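You operate a simulated robot arm through the tools that you are given. There is no shell and no other tool. Be economical: measure what you need, move in short steps, check, and stop when the job is done.

Carry out the task below with a simulated robot arm. There is one attempt and no reset: what you move stays moved.

## Task
Fetch the grey roller and set it on top of the brown carton on the top of the steel workbench.
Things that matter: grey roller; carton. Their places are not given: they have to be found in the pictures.

The check looks at the end state, three seconds after you hand in, the way a careful person would. Anything else that was tipped, shoved, dropped, spilled or broken makes it a failure.

## Robot
A 7-joint arm with a two-finger parallel gripper, fixed in place. Base frame: the origin is at the foot of the arm, x ahead of it, y to its left, z up; the work surface is at about z = 0. Units: m, degrees, N and s.
With the tool pointing down near the work surface it reaches from about 0.24 to 0.62 m from the base axis. Its first joint turns from -66.0 to 66.0 degrees. Payload 2.6 kg.
The tool frame sits at the grasp point between the pads (the TCP): z along the fingers, y along the line on which they close. The tips reach 0.03 m beyond it. The gripper opens to 0.094 m. The fingers are 0.028 m wide and 0.01 m thick; the gripper's body (0.05 by 0.096 m) begins 0.055 m behind the TCP.
Orientation is told as [roll, pitch, yaw] about the base's x, y, z axes, in that order, counted from this pose: with the fingers straight down and closing along the base's y, the tool's x points along the base's -x, its y along +y and its z along -z.

## Interface
- The arm moves only by the tool apply_moves. Its argument "commands" is a list of rows, each a list of 7 numbers: the turn, a rotation vector about the tool's x, y, z in degrees, then the shift along the tool's x, y, z in cm, then the finger opening in cm, from 0 to 9.4. In form: [[rx, ry, rz, tx, ty, tz, gripper], ...]. A call has 1 to 20 rows; each row is the pose to reach, as a shift and turn from the pose commanded when the call began, along the tool's axes at that moment. A row lasts 0.2 s, in which the tool goes at most 0.05 m and 8.6 degrees; a call with a longer step from one row to the next is refused whole, and so is a gripper value outside its range. A pose out of reach is approached as far as the arm can. The call stops where the force on the tool passes 40 N (or 10 N more than at its start, if that is more) or the arm is blocked; 0.2 s more then pass. Each finger travels about 0.072 m/s and halts on what it meets, pressing with about 44 N; the grip force reading is that of the motor and also rises with nothing between the fingers. The clock runs only during rows and for 0.2 s after the last one: add rows that repeat a pose to give the fingers time. It gives the time, the measured TCP pose, the force on the tool (base axes), the opening and the grip force at its end, in the units of the frame above (readings bear some noise), and new pictures: "pictures" is both (left out), scene, wrist or none.
- Cameras (640 x 400 px; columns grow to the right, rows downward): "scene" is fixed at [0.0579, 0.4506, 0.5549]; the picture's right is [-0.58, -0.81, 0.00], its down [-0.49, 0.36, -0.79] and it looks along [0.64, -0.46, -0.61] (base axes); focal length 337 px, centre (320, 200). "wrist" rides on the gripper at [-0.037, 0, -0.058] in the tool frame; the picture's right is [0.00, -1.00, 0.00], its down [0.97, 0.00, -0.24] and it looks along [0.24, 0.00, 0.97] (tool axes); focal length 218 px, centre (320, 200).
- measure_at(camera, pixels): there is no depth. For up to 12 entries [column, row, z] of the newest picture of that camera ("zoom" is the newest enlarged one), the place [x, y] in the base frame at which the ray of that pixel passes the height z, good to about 0.003 m, but the place of the scene camera against the robot may be out by one fixed shift of up to 0.012 m in any direction. The clock stands still meanwhile.
- enlarge(camera, box): a new picture of the part [left, top, right, bottom] of that camera's present view, enlarged. The clock stands still meanwhile.
- close_job(): hands the job in; it is judged then, once.

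Work in short steps. Measure before you move; look again where a grasp or a placing could have gone wrong, and mend it. You have 60 turns and 120 pictures in all, those below and enlarged ones among them. Open the gripper and draw the arm clear of the work before you hand the job in, unless the task says otherwise; then end with one line.

The tools are called as a command line: name --pt "numbers of a row" for each row, then --argument value for the rest, lists and objects as JSON in quotes. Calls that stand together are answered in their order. apply_moves: Moves the arm, as the interface text tells. Its arguments: {"type":"object","properties":{"commands":{"type":"array"},"pictures":{"type":"string","enum":["both","scene","wrist","none"]}},"required":["commands"]} The other tools are called the same way: measure_at (camera, pixels) gives the place at which the rays of pixels pass given heights; enlarge (camera, box) takes an enlarged picture of a part of a camera's view; close_job () hands the job in.

At the start:

```text
time: 0.0
tool_pos: [0.3532, -0.0235, 0.2775]
tcp_rot: [0.1, 0.0, -0.1]
force: [0.0, -0.5, 0.2]
gripper_width: 0.0942
grip_force: 0.1
```

scene: 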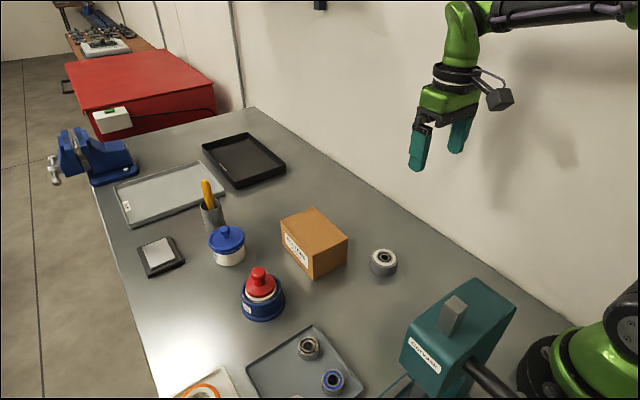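
wrist: 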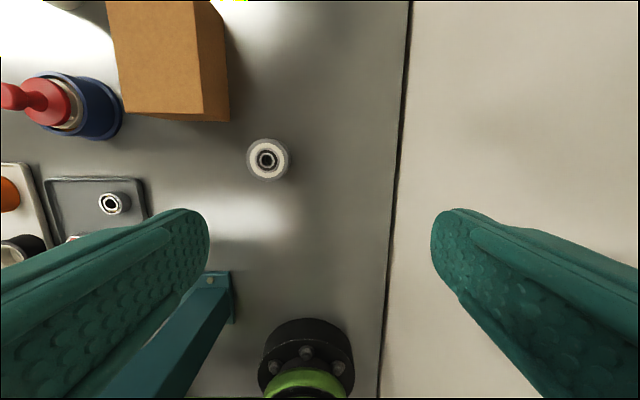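

The grey roller seems to be at scene (383,262) / wrist (268,160), the carton at scene (314,242). I enlarge both and measure.

enlarge --camera "scene" --box '[260, 190, 420, 290]'

enlarge --camera "wrist" --box '[220, 120, 316, 200]'

measure_at --camera "wrist" --pixels '[[268, 159, 0.0], [268, 159, 0.04], [246, 160, 0.02], [290, 160, 0.02], [268, 138, 0.02], [268, 181, 0.02], [125, 111, 0.08], [204, 113, 0.08], [193, 0, 0.08], [105, 0, 0.08], [230, 121, 0.0]]'

measure_at --camera "scene" --pixels '[[383, 256, 0.04], [383, 256, 0.03], [383, 281, 0.0], [314, 278, 0.0], [347, 264, 0.0], [315, 252, 0.07], [348, 237, 0.07], [314, 207, 0.07], [281, 220, 0.07], [287, 246, 0.0]]'

```text
4.00 times, centred on (340, 240) of scene
```

zoom: 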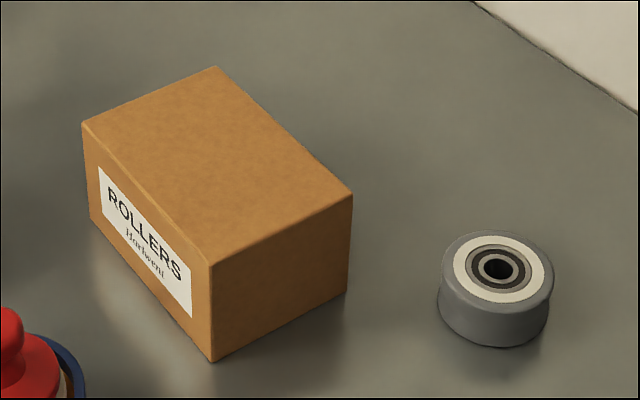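

```text
5.00 times, centred on (268, 160) of wrist
```

zoom: 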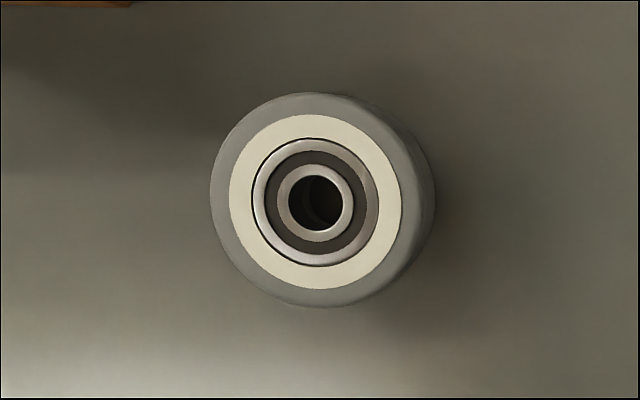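

```text
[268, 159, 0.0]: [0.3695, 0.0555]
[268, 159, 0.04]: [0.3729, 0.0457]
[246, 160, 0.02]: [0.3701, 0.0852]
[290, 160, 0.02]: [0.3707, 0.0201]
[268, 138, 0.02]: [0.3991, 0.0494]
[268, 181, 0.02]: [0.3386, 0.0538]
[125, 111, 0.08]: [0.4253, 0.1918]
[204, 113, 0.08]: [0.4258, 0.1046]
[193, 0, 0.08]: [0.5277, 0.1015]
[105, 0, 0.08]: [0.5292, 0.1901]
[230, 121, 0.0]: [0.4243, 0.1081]
```

```text
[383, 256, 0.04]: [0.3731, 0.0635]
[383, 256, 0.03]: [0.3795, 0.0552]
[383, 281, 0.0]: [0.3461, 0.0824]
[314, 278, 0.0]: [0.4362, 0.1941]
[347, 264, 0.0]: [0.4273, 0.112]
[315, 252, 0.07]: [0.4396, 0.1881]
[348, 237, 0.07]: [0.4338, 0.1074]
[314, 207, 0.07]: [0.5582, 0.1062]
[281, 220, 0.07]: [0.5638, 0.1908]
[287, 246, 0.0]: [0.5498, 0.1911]
```

The roller stands on end, about 58 mm in diameter, near (0.372, 0.049). The carton spans about x 0.43–0.555, y 0.107–0.19, about 0.065 high. I check the teal machine at wrist (230,272) for clearance before moving.

measure_at --camera "wrist" --pixels '[[232, 271, 0.0], [232, 271, 0.1], [234, 320, 0.0], [267, 160, 0.03], [190, 272, 0.15], [350, 350, 0.05]]'

measure_at --camera "scene" --pixels '[[445, 278, 0.1], [445, 278, 0.15], [517, 308, 0.15], [403, 350, 0.1], [403, 350, 0.15], [384, 257, 0.03], [455, 297, 0.2]]'

apply_moves --pt "0 0 0 -0.9 3.6 2 9.4" --pt "0 0 0 -1.8 7.2 4 9.4" --pt "0 0 0 -1.8 7.2 8 9.4" --pt "0 0 0 -1.8 7.2 10 9.4" --pt "0 0 0 -1.8 7.2 10 9.4"

```text
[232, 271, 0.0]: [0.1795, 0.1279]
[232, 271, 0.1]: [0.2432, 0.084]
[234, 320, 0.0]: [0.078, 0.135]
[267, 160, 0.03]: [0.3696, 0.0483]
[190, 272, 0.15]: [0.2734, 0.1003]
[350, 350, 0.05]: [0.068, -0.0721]
```

```text
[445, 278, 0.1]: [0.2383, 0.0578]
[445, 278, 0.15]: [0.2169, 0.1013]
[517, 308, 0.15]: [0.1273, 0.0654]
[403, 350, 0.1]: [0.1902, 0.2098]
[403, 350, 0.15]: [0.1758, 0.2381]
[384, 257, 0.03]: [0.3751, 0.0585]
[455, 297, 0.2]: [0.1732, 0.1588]
```

```text
time: 1.2
tool_pos: [0.3697, 0.0506, 0.1788]
tcp_rot: [0.0, 0.0, 0.0]
force: [-0.4, 0.2, 0.0]
gripper_width: 0.0939
grip_force: 0.0
```

scene: 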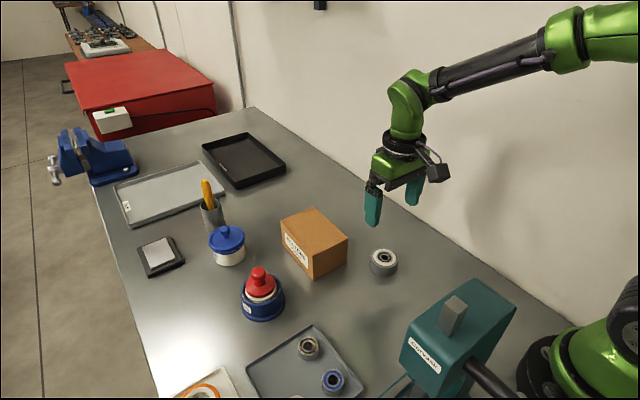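
wrist: 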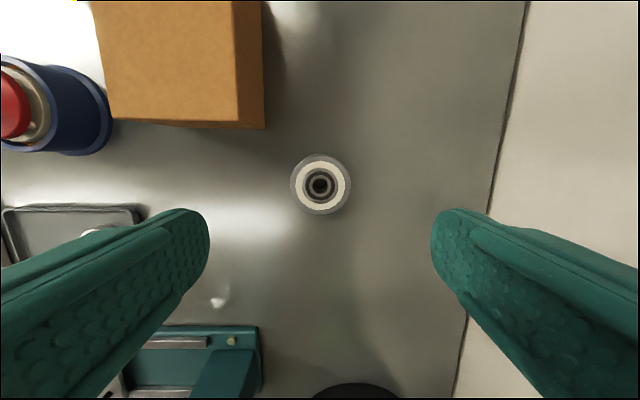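

The roller is at wrist (320,184), centred between the fingers. I measure it and the carton edges again.

measure_at --camera "wrist" --pixels '[[320, 184, 0.03], [290, 184, 0.03], [351, 184, 0.03], [320, 154, 0.03], [320, 215, 0.03], [240, 123, 0.065], [108, 118, 0.065], [231, 2, 0.065], [265, 128, 0.0]]'

enlarge --camera "wrist" --box '[272, 154, 368, 214]'

```text
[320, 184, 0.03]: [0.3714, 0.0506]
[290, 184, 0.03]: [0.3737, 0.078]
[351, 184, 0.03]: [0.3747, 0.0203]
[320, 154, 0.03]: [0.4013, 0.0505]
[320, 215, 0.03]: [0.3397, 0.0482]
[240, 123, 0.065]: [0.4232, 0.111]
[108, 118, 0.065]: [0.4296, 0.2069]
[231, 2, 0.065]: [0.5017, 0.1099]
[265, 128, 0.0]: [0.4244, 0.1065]
```

```text
6.67 times, centred on (320, 184) of wrist
```

zoom: 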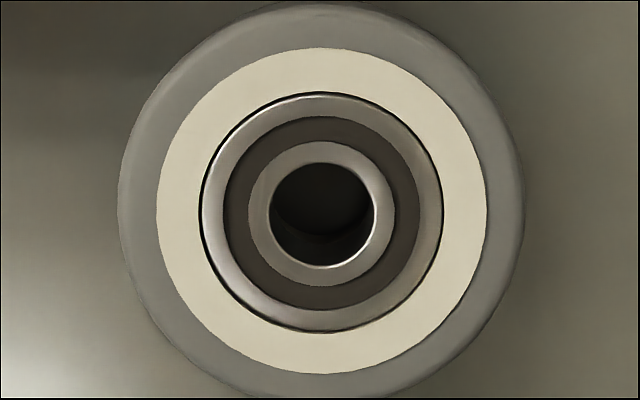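

Roller centre is about (0.372, 0.0505) and it is about 60 mm across, so the fingers clear it evenly. I descend to TCP z ≈ 0.037, tips about 7 mm above the bench.

apply_moves --pt "0 0 0 -0.2 0 4 9.4" --pt "0 0 0 -0.2 0 8 9.4" --pt "0 0 0 -0.2 0 11 9.4" --pt "0 0 0 -0.2 0 13 9.4" --pt "0 0 0 -0.2 0 14.2 9.4" --pt "0 0 0 -0.2 0 14.2 9.4"

```text
time: 2.6
tool_pos: [0.3723, 0.0492, 0.0366]
tcp_rot: [0.1, 0.0, 0.0]
force: [-1.1, 0.5, -0.5]
gripper_width: 0.0939
grip_force: 0.0
```

scene: 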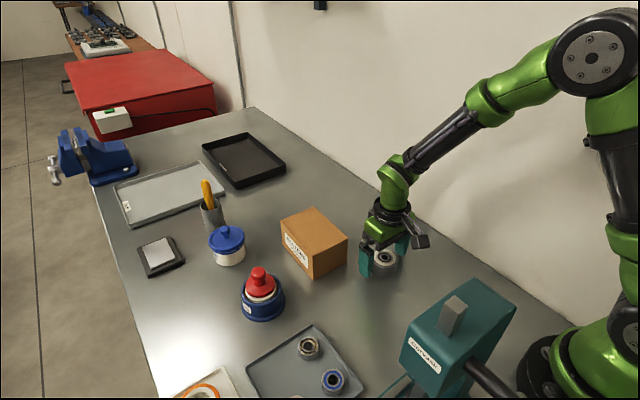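
wrist: 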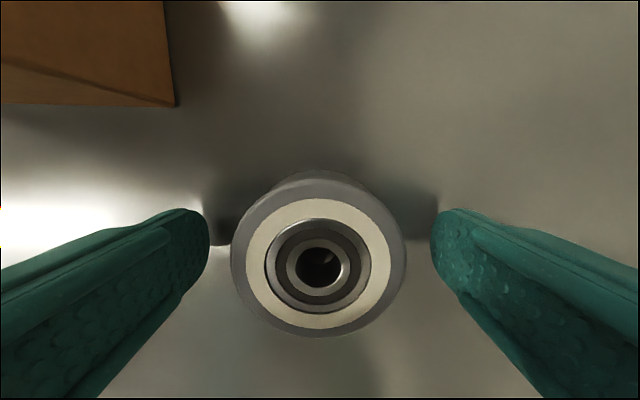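

The roller sits between the pads (wrist centre (319,264)). I check its x relative to the TCP.

measure_at --camera "wrist" --pixels '[[319, 264, 0.03], [319, 264, 0.035], [319, 264, 0.025], [230, 264, 0.03], [407, 264, 0.03]]'

```text
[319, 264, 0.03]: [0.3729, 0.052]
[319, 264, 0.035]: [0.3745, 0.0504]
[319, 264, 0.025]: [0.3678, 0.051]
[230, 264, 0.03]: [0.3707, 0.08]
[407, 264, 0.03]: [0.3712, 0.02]
```

The roller is centred on the TCP. I close the fingers.

apply_moves --pt "0 0 0 0 0 0 7" --pt "0 0 0 0 0 0 5.5" --pt "0 0 0 0 0 0 4.5" --pt "0 0 0 0 0 0 4.5" --pt "0 0 0 0 0 0 4.5" --pictures "none"

```text
time: 3.8
tool_pos: [0.3718, 0.0491, 0.0371]
tcp_rot: [0.0, 0.0, -0.1]
force: [-0.2, -0.1, -0.1]
gripper_width: 0.0584
grip_force: 43.3
```

The opening stopped at 58 mm with 43 N, so the roller is held. I lift straight up 14 cm.

apply_moves --pt "0 0 0 0 0 -1 4.5" --pt "0 0 0 0 0 -3 4.5" --pt "0 0 0 0 0 -6 4.5" --pt "0 0 0 0 0 -10 4.5" --pt "0 0 0 0 0 -14 4.5" --pt "0 0 0 0 0 -14 4.5"

```text
time: 5.2
tool_pos: [0.3736, 0.0505, 0.177]
tcp_rot: [0.0, 0.0, 0.2]
force: [-0.5, -0.3, 0.4]
gripper_width: 0.0449
grip_force: 0.1
```

scene: 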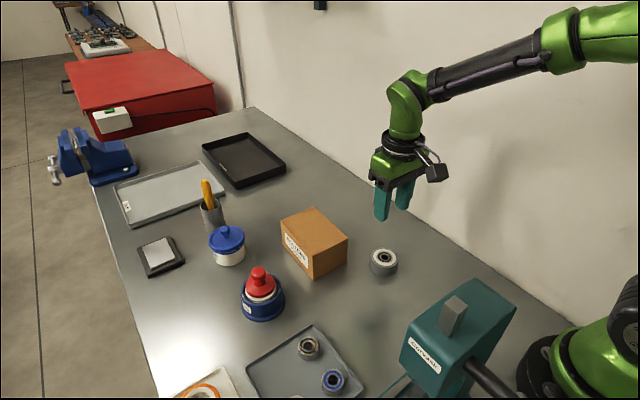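
wrist: 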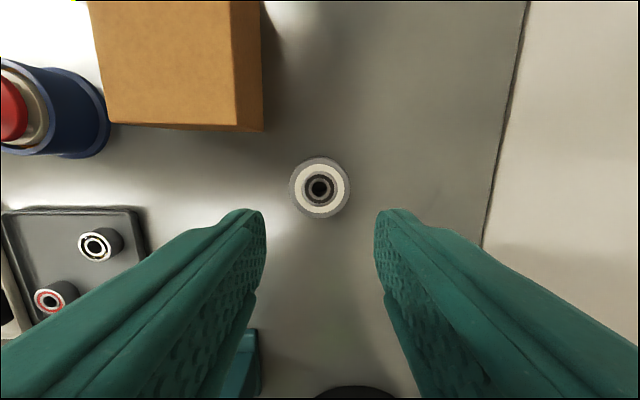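

The roller slipped out and stayed in place (wrist (319,187)); opening now 45 mm, empty. I reopen, re-measure it, and will grip lower and lift slowly.

measure_at --camera "wrist" --pixels '[[319, 187, 0.03], [319, 187, 0.035]]'

enlarge --camera "scene" --box '[340, 230, 420, 290]'

apply_moves --pt "0 0 0 0 0 0 7" --pt "0 0 0 0 0 0 9.4" --pt "0 0 0 0 0 0 9.4" --pt "0 0 0 0 0 0 9.4" --pictures "wrist"

```text
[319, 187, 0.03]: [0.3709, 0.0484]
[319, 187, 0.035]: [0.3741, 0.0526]
```

```text
6.67 times, centred on (380, 260) of scene
```

zoom: 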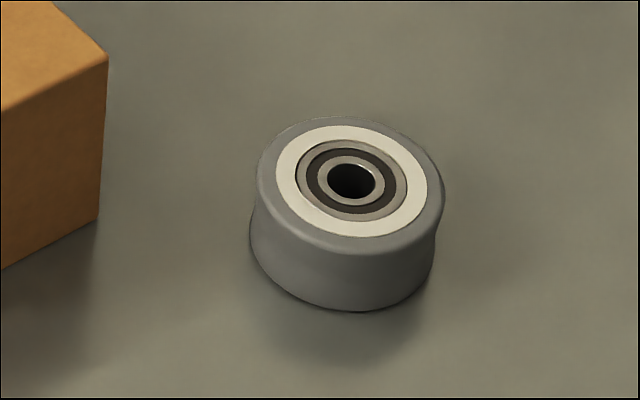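

```text
time: 6.2
tool_pos: [0.3746, 0.0491, 0.1773]
tcp_rot: [0.1, 0.0, 0.0]
force: [-0.5, 0.2, -0.4]
gripper_width: 0.0941
grip_force: 0.0
```

wrist: 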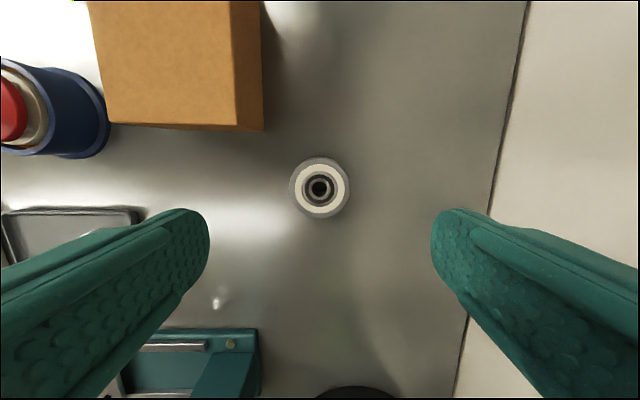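

The roller has a slightly waisted, smooth side and is still at about (0.372, 0.050). I descend lower, to TCP z ≈ 0.0325, so the tips go almost to the bench.

apply_moves --pt "0 0 0 0 0 4 9.4" --pt "0 0 0 0 0 8 9.4" --pt "0 0 0 0 0 11 9.4" --pt "0 0 0 0 0 13 9.4" --pt "0 0 0 0 0 14 9.4" --pt "0 0 0 0 0 14.4 9.4" --pt "0 0 0 0 0 14.4 9.4" --pictures "none"

apply_moves --pt "0 0 0 0 0 0 7" --pt "0 0 0 0 0 0 5.5" --pt "0 0 0 0 0 0 3" --pt "0 0 0 0 0 0 0" --pt "0 0 0 0 0 0 0" --pt "0 0 0 0 0 0 0"

```text
time: 7.8
tool_pos: [0.3727, 0.05, 0.0314]
tcp_rot: [-0.1, -0.1, 0.0]
force: [0.1, -0.8, -0.3]
gripper_width: 0.0941
grip_force: 0.1
```

```text
time: 9.2
tool_pos: [0.3732, 0.0493, 0.0318]
tcp_rot: [0.1, 0.0, 0.0]
force: [0.2, 0.5, -0.5]
gripper_width: 0.0592
grip_force: 44.2
```

scene: 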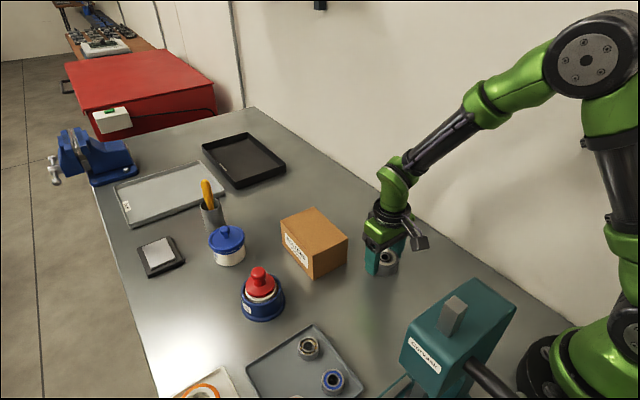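
wrist: 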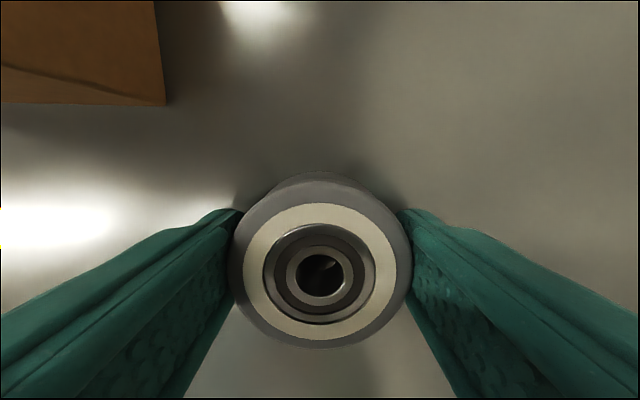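

Gripped at 59 mm. I lift only 1 cm slowly and look.

measure_at --camera "wrist" --pixels '[[319, 274, 0.03], [319, 274, 0.035]]'

apply_moves --pt "0 0 0 0 0 -0.2 0" --pt "0 0 0 0 0 -0.4 0" --pt "0 0 0 0 0 -0.6 0" --pt "0 0 0 0 0 -0.8 0" --pt "0 0 0 0 0 -1 0"

```text
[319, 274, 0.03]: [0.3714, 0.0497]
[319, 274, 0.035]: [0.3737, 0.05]
```

```text
time: 10.4
tool_pos: [0.3731, 0.0488, 0.0421]
tcp_rot: [0.0, 0.0, 0.0]
force: [0.4, 0.0, -0.9]
gripper_width: 0.0593
grip_force: 44.3
```

scene: 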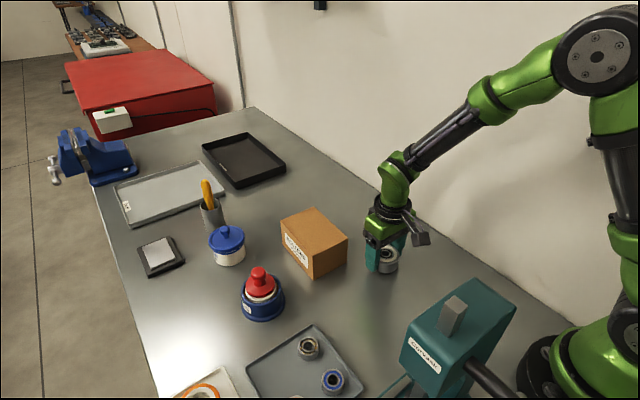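
wrist: 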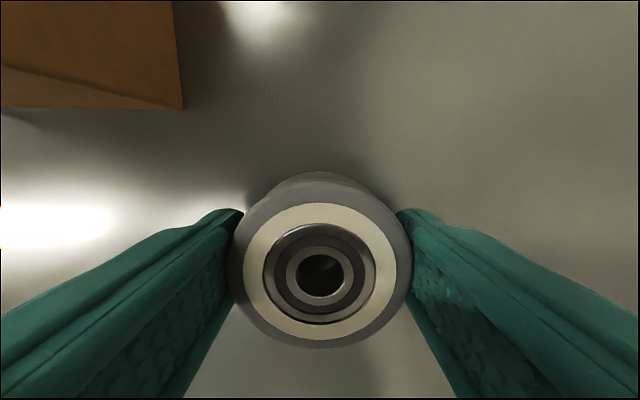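

The roller keeps its place in the wrist picture while the bench recedes: it is held now. I lift on gently to TCP z ≈ 0.16.

apply_moves --pt "0 0 0 0 0 -0.5 0" --pt "0 0 0 0 0 -1.2 0" --pt "0 0 0 0 0 -2 0" --pt "0 0 0 0 0 -3 0" --pt "0 0 0 0 0 -4 0" --pt "0 0 0 0 0 -5 0" --pt "0 0 0 0 0 -6 0" --pt "0 0 0 0 0 -7 0" --pt "0 0 0 0 0 -8 0" --pt "0 0 0 0 0 -9 0" --pt "0 0 0 0 0 -10 0" --pt "0 0 0 0 0 -11 0" --pt "0 0 0 0 0 -11.6 0" --pt "0 0 0 0 0 -12 0"

```text
time: 13.4
tool_pos: [0.3731, 0.0509, 0.1631]
tcp_rot: [-0.1, 0.0, 0.0]
force: [-0.2, 0.4, -0.4]
gripper_width: 0.0587
grip_force: 43.6
```

scene: 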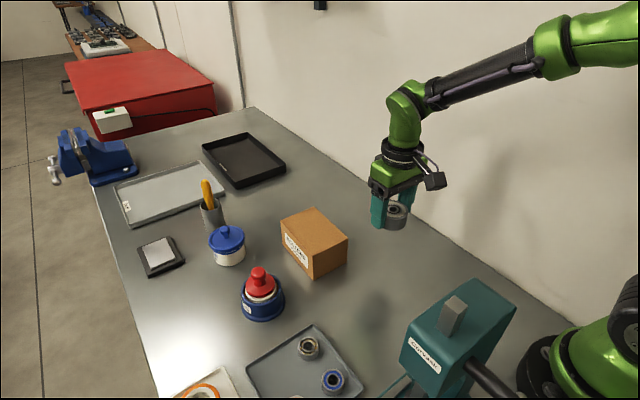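
wrist: 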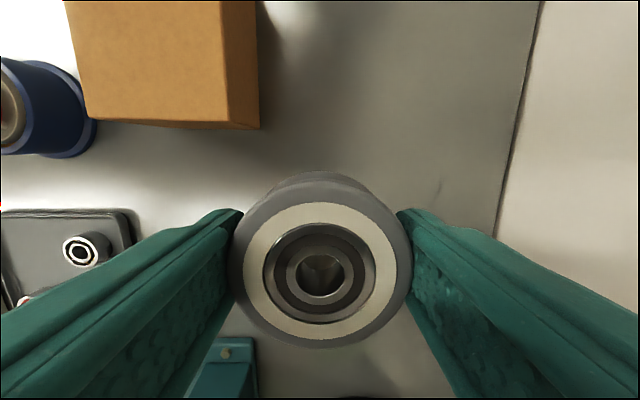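

Held firmly, bottom at about z = 0.131, well above the carton. I carry it level to above the carton's centre, about (0.488, 0.149).

apply_moves --pt "0 0 0 -0.5 0.4 0 0" --pt "0 0 0 -1.3 1.1 0 0" --pt "0 0 0 -2.3 2.0 0 0" --pt "0 0 0 -3.4 2.9 0 0" --pt "0 0 0 -4.6 3.9 0 0" --pt "0 0 0 -5.8 4.9 0 0" --pt "0 0 0 -7.0 5.9 0 0" --pt "0 0 0 -8.2 7.0 0 0" --pt "0 0 0 -9.3 8.0 0 0" --pt "0 0 0 -10.3 8.8 0 0" --pt "0 0 0 -11.1 9.5 0 0" --pt "0 0 0 -11.5 9.9 0 0" --pt "0 0 0 -11.5 9.9 0 0"

```text
time: 16.2
tool_pos: [0.4887, 0.1475, 0.1616]
tcp_rot: [-0.1, 0.0, 0.0]
force: [1.0, 0.3, -1.3]
gripper_width: 0.059
grip_force: 44.1
```

scene: 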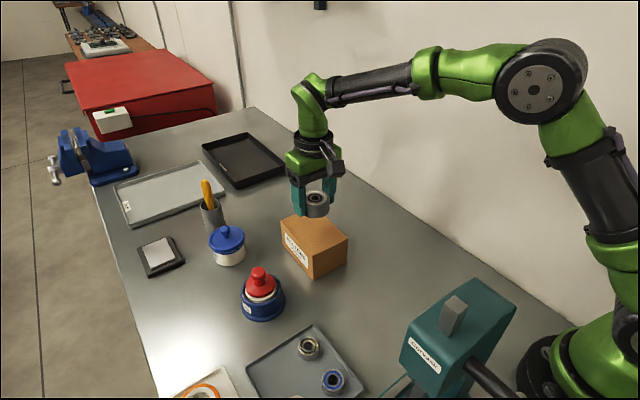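
wrist: 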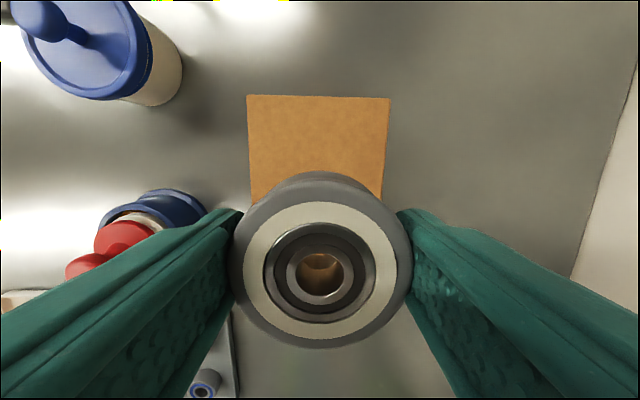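

The carton shows its far edge at wrist (247,95)–(391,98). I measure this to centre the roller.

measure_at --camera "wrist" --pixels '[[247, 95, 0.075], [391, 98, 0.075], [247, 95, 0.065], [391, 98, 0.065], [251, 190, 0.075], [384, 190, 0.075], [130, 235, 0.08], [148, 104, 0.0]]'

```text
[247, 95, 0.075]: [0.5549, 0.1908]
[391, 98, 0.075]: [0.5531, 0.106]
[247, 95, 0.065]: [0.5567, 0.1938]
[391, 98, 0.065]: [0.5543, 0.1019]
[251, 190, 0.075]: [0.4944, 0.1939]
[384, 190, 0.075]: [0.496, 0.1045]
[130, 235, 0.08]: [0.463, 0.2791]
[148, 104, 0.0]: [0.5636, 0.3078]
```

Carton centre ≈ (0.489, 0.149), so the roller is centred. I lower to TCP z ≈ 0.116, then look.

apply_moves --pt "0 0 0 0 0 0.5 0" --pt "0 0 0 0 0 1.2 0" --pt "0 0 0 0 0 2 0" --pt "0 0 0 0 0 3 0" --pt "0 0 0 0 0 3.8 0" --pt "0 0 0 0 0 4.4 0" --pt "0 0 0 0 0 4.6 0" --pt "0 0 0 0 0 4.6 0" --pictures "scene"

enlarge --camera "scene" --box '[260, 170, 380, 290]'

```text
time: 18.0
tool_pos: [0.4877, 0.1489, 0.1151]
tcp_rot: [0.0, 0.0, -0.1]
force: [-0.5, -0.6, -1.1]
gripper_width: 0.0588
grip_force: 43.9
```

scene: 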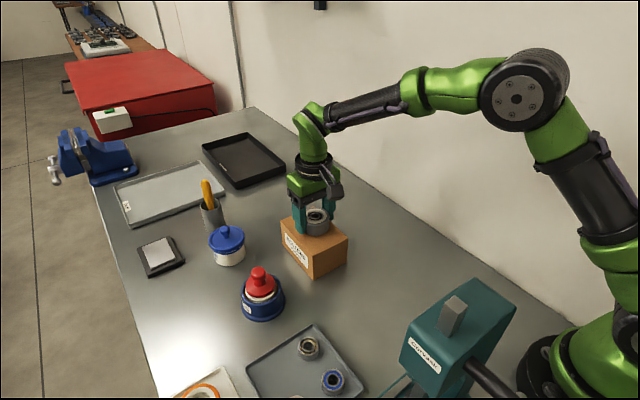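

```text
3.33 times, centred on (320, 230) of scene
```

zoom: 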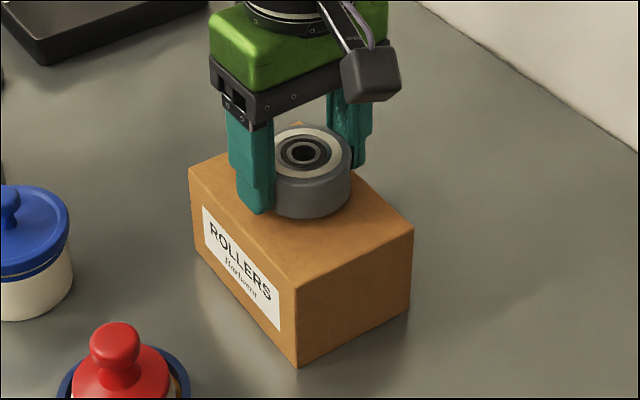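

No contact yet (force z about -1 N). I lower 2 mm at a time and watch the force.

apply_moves --pt "0 0 0 0 0 0.2 0" --pt "0 0 0 0 0 0.4 0" --pt "0 0 0 0 0 0.4 0" --pictures "none"

apply_moves --pt "0 0 0 0 0 0.1 0" --pt "0 0 0 0 0 0.2 0" --pt "0 0 0 0 0 0.2 0" --pictures "none"

```text
time: 18.8
tool_pos: [0.4883, 0.1483, 0.1128]
tcp_rot: [0.0, 0.0, 0.0]
force: [0.0, 0.1, -1.8]
gripper_width: 0.0589
grip_force: 43.8
```

```text
time: 19.6
tool_pos: [0.4873, 0.1473, 0.1114]
tcp_rot: [0.0, 0.0, 0.0]
force: [0.4, -0.2, -0.5]
gripper_width: 0.0588
grip_force: 43.7
```

Still no contact. I continue in small steps.

apply_moves --pt "0 0 0 0 0 0.1 0" --pt "0 0 0 0 0 0.2 0" --pt "0 0 0 0 0 0.2 0" --pictures "none"

apply_moves --pt "0 0 0 0 0 0.1 0" --pt "0 0 0 0 0 0.2 0" --pt "0 0 0 0 0 0.2 0" --pictures "scene"

enlarge --camera "scene" --box '[260, 170, 380, 290]'

```text
time: 20.4
tool_pos: [0.4867, 0.1479, 0.1089]
tcp_rot: [0.0, 0.0, 0.0]
force: [0.6, 0.2, -2.4]
gripper_width: 0.0586
grip_force: 43.6
```

```text
time: 21.2
tool_pos: [0.4879, 0.1483, 0.1075]
tcp_rot: [0.0, 0.1, 0.0]
force: [-5.4, -1.6, 7.5]
gripper_width: 0.0589
grip_force: 43.8
```

scene: 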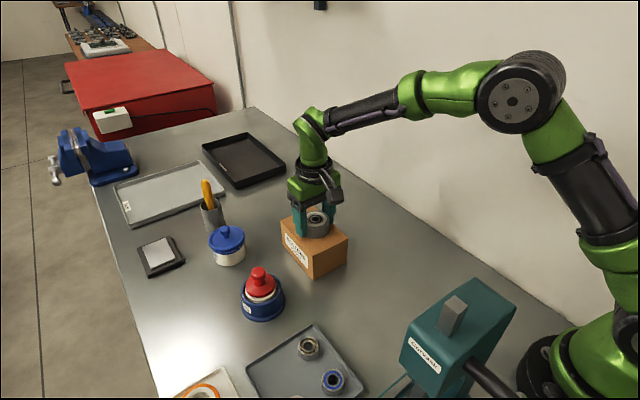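

```text
3.33 times, centred on (320, 230) of scene
```

zoom: 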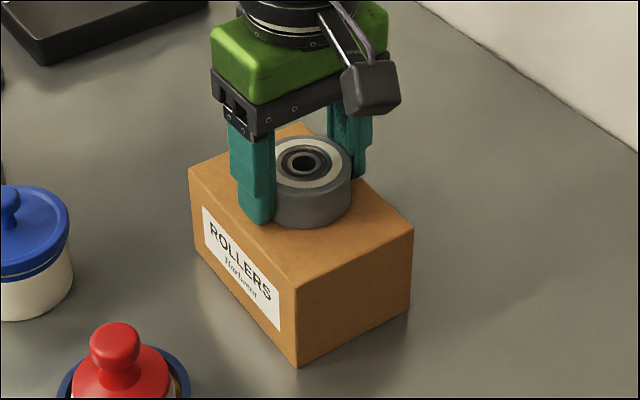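

Contact: force z rose to +7.5 N and the roller rests on the carton top. I open the fingers to 8 cm gradually.

apply_moves --pt "0 0 0 0 0 0 5.9" --pt "0 0 0 0 0 0 6.3" --pt "0 0 0 0 0 0 7" --pt "0 0 0 0 0 0 7.6" --pt "0 0 0 0 0 0 8" --pt "0 0 0 0 0 0 8"

```text
time: 22.6
tool_pos: [0.4873, 0.1477, 0.1051]
tcp_rot: [0.0, 0.0, 0.0]
force: [0.1, 0.7, 0.7]
gripper_width: 0.08
grip_force: 0.2
```

scene: 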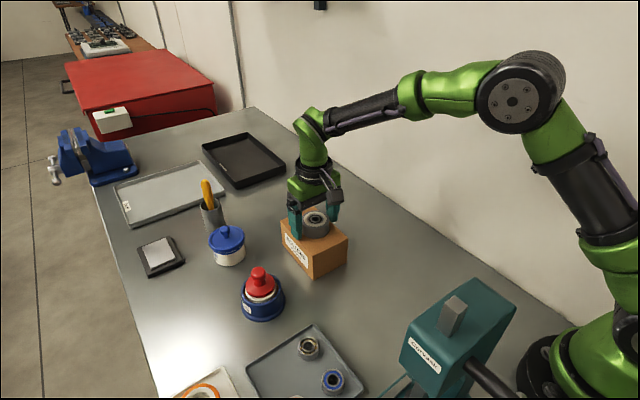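
wrist: 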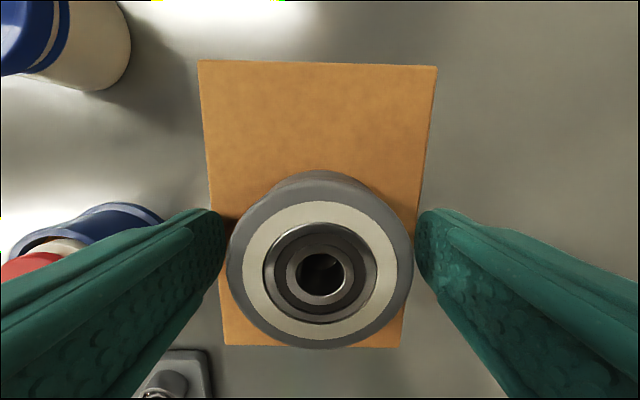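

Released, and the roller stands flat on the carton with both fingers free. I withdraw straight up.

apply_moves --pt "0 0 0 0 0 -0.5 8" --pt "0 0 0 0 0 -1.5 8" --pt "0 0 0 0 0 -3 8" --pt "0 0 0 0 0 -5 8" --pt "0 0 0 0 0 -8 8" --pt "0 0 0 0 0 -11 8" --pt "0 0 0 2 -2 -13 8" --pt "0 0 0 5 -5 -13 8" --pt "0 0 0 8 -8 -13 8" --pt "0 0 0 11 -11 -13 8" --pt "0 0 0 11 -11 -13 8"

enlarge --camera "scene" --box '[260, 170, 380, 290]'

```text
time: 25.0
tool_pos: [0.3749, 0.0394, 0.2369]
tcp_rot: [0.1, 0.0, 0.0]
force: [-0.5, -0.5, -0.5]
gripper_width: 0.08
grip_force: 0.2
```

scene: 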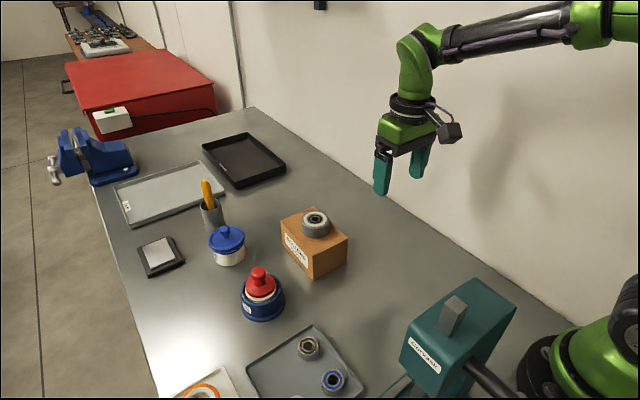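
wrist: 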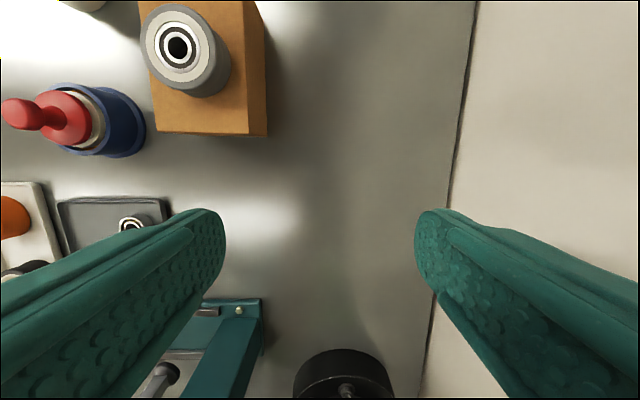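

```text
3.33 times, centred on (320, 230) of scene
```

zoom: 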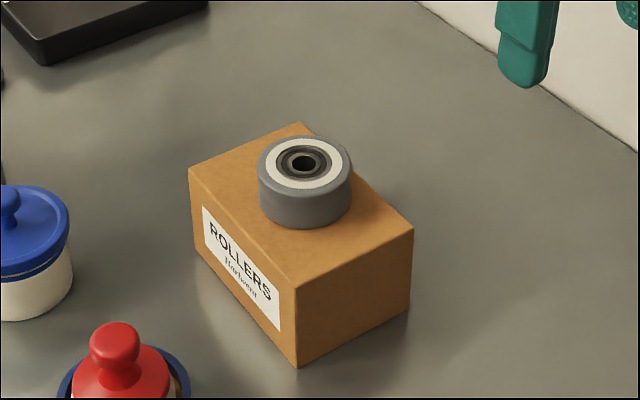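

The roller stands flat and centred on the carton, which has not moved, and the arm is clear. I hand in.

close_job

```text
The job is handed in.
```

The grey roller is standing flat and centred on top of the brown carton; it slipped out of the first grip without moving, and nothing else was disturbed.
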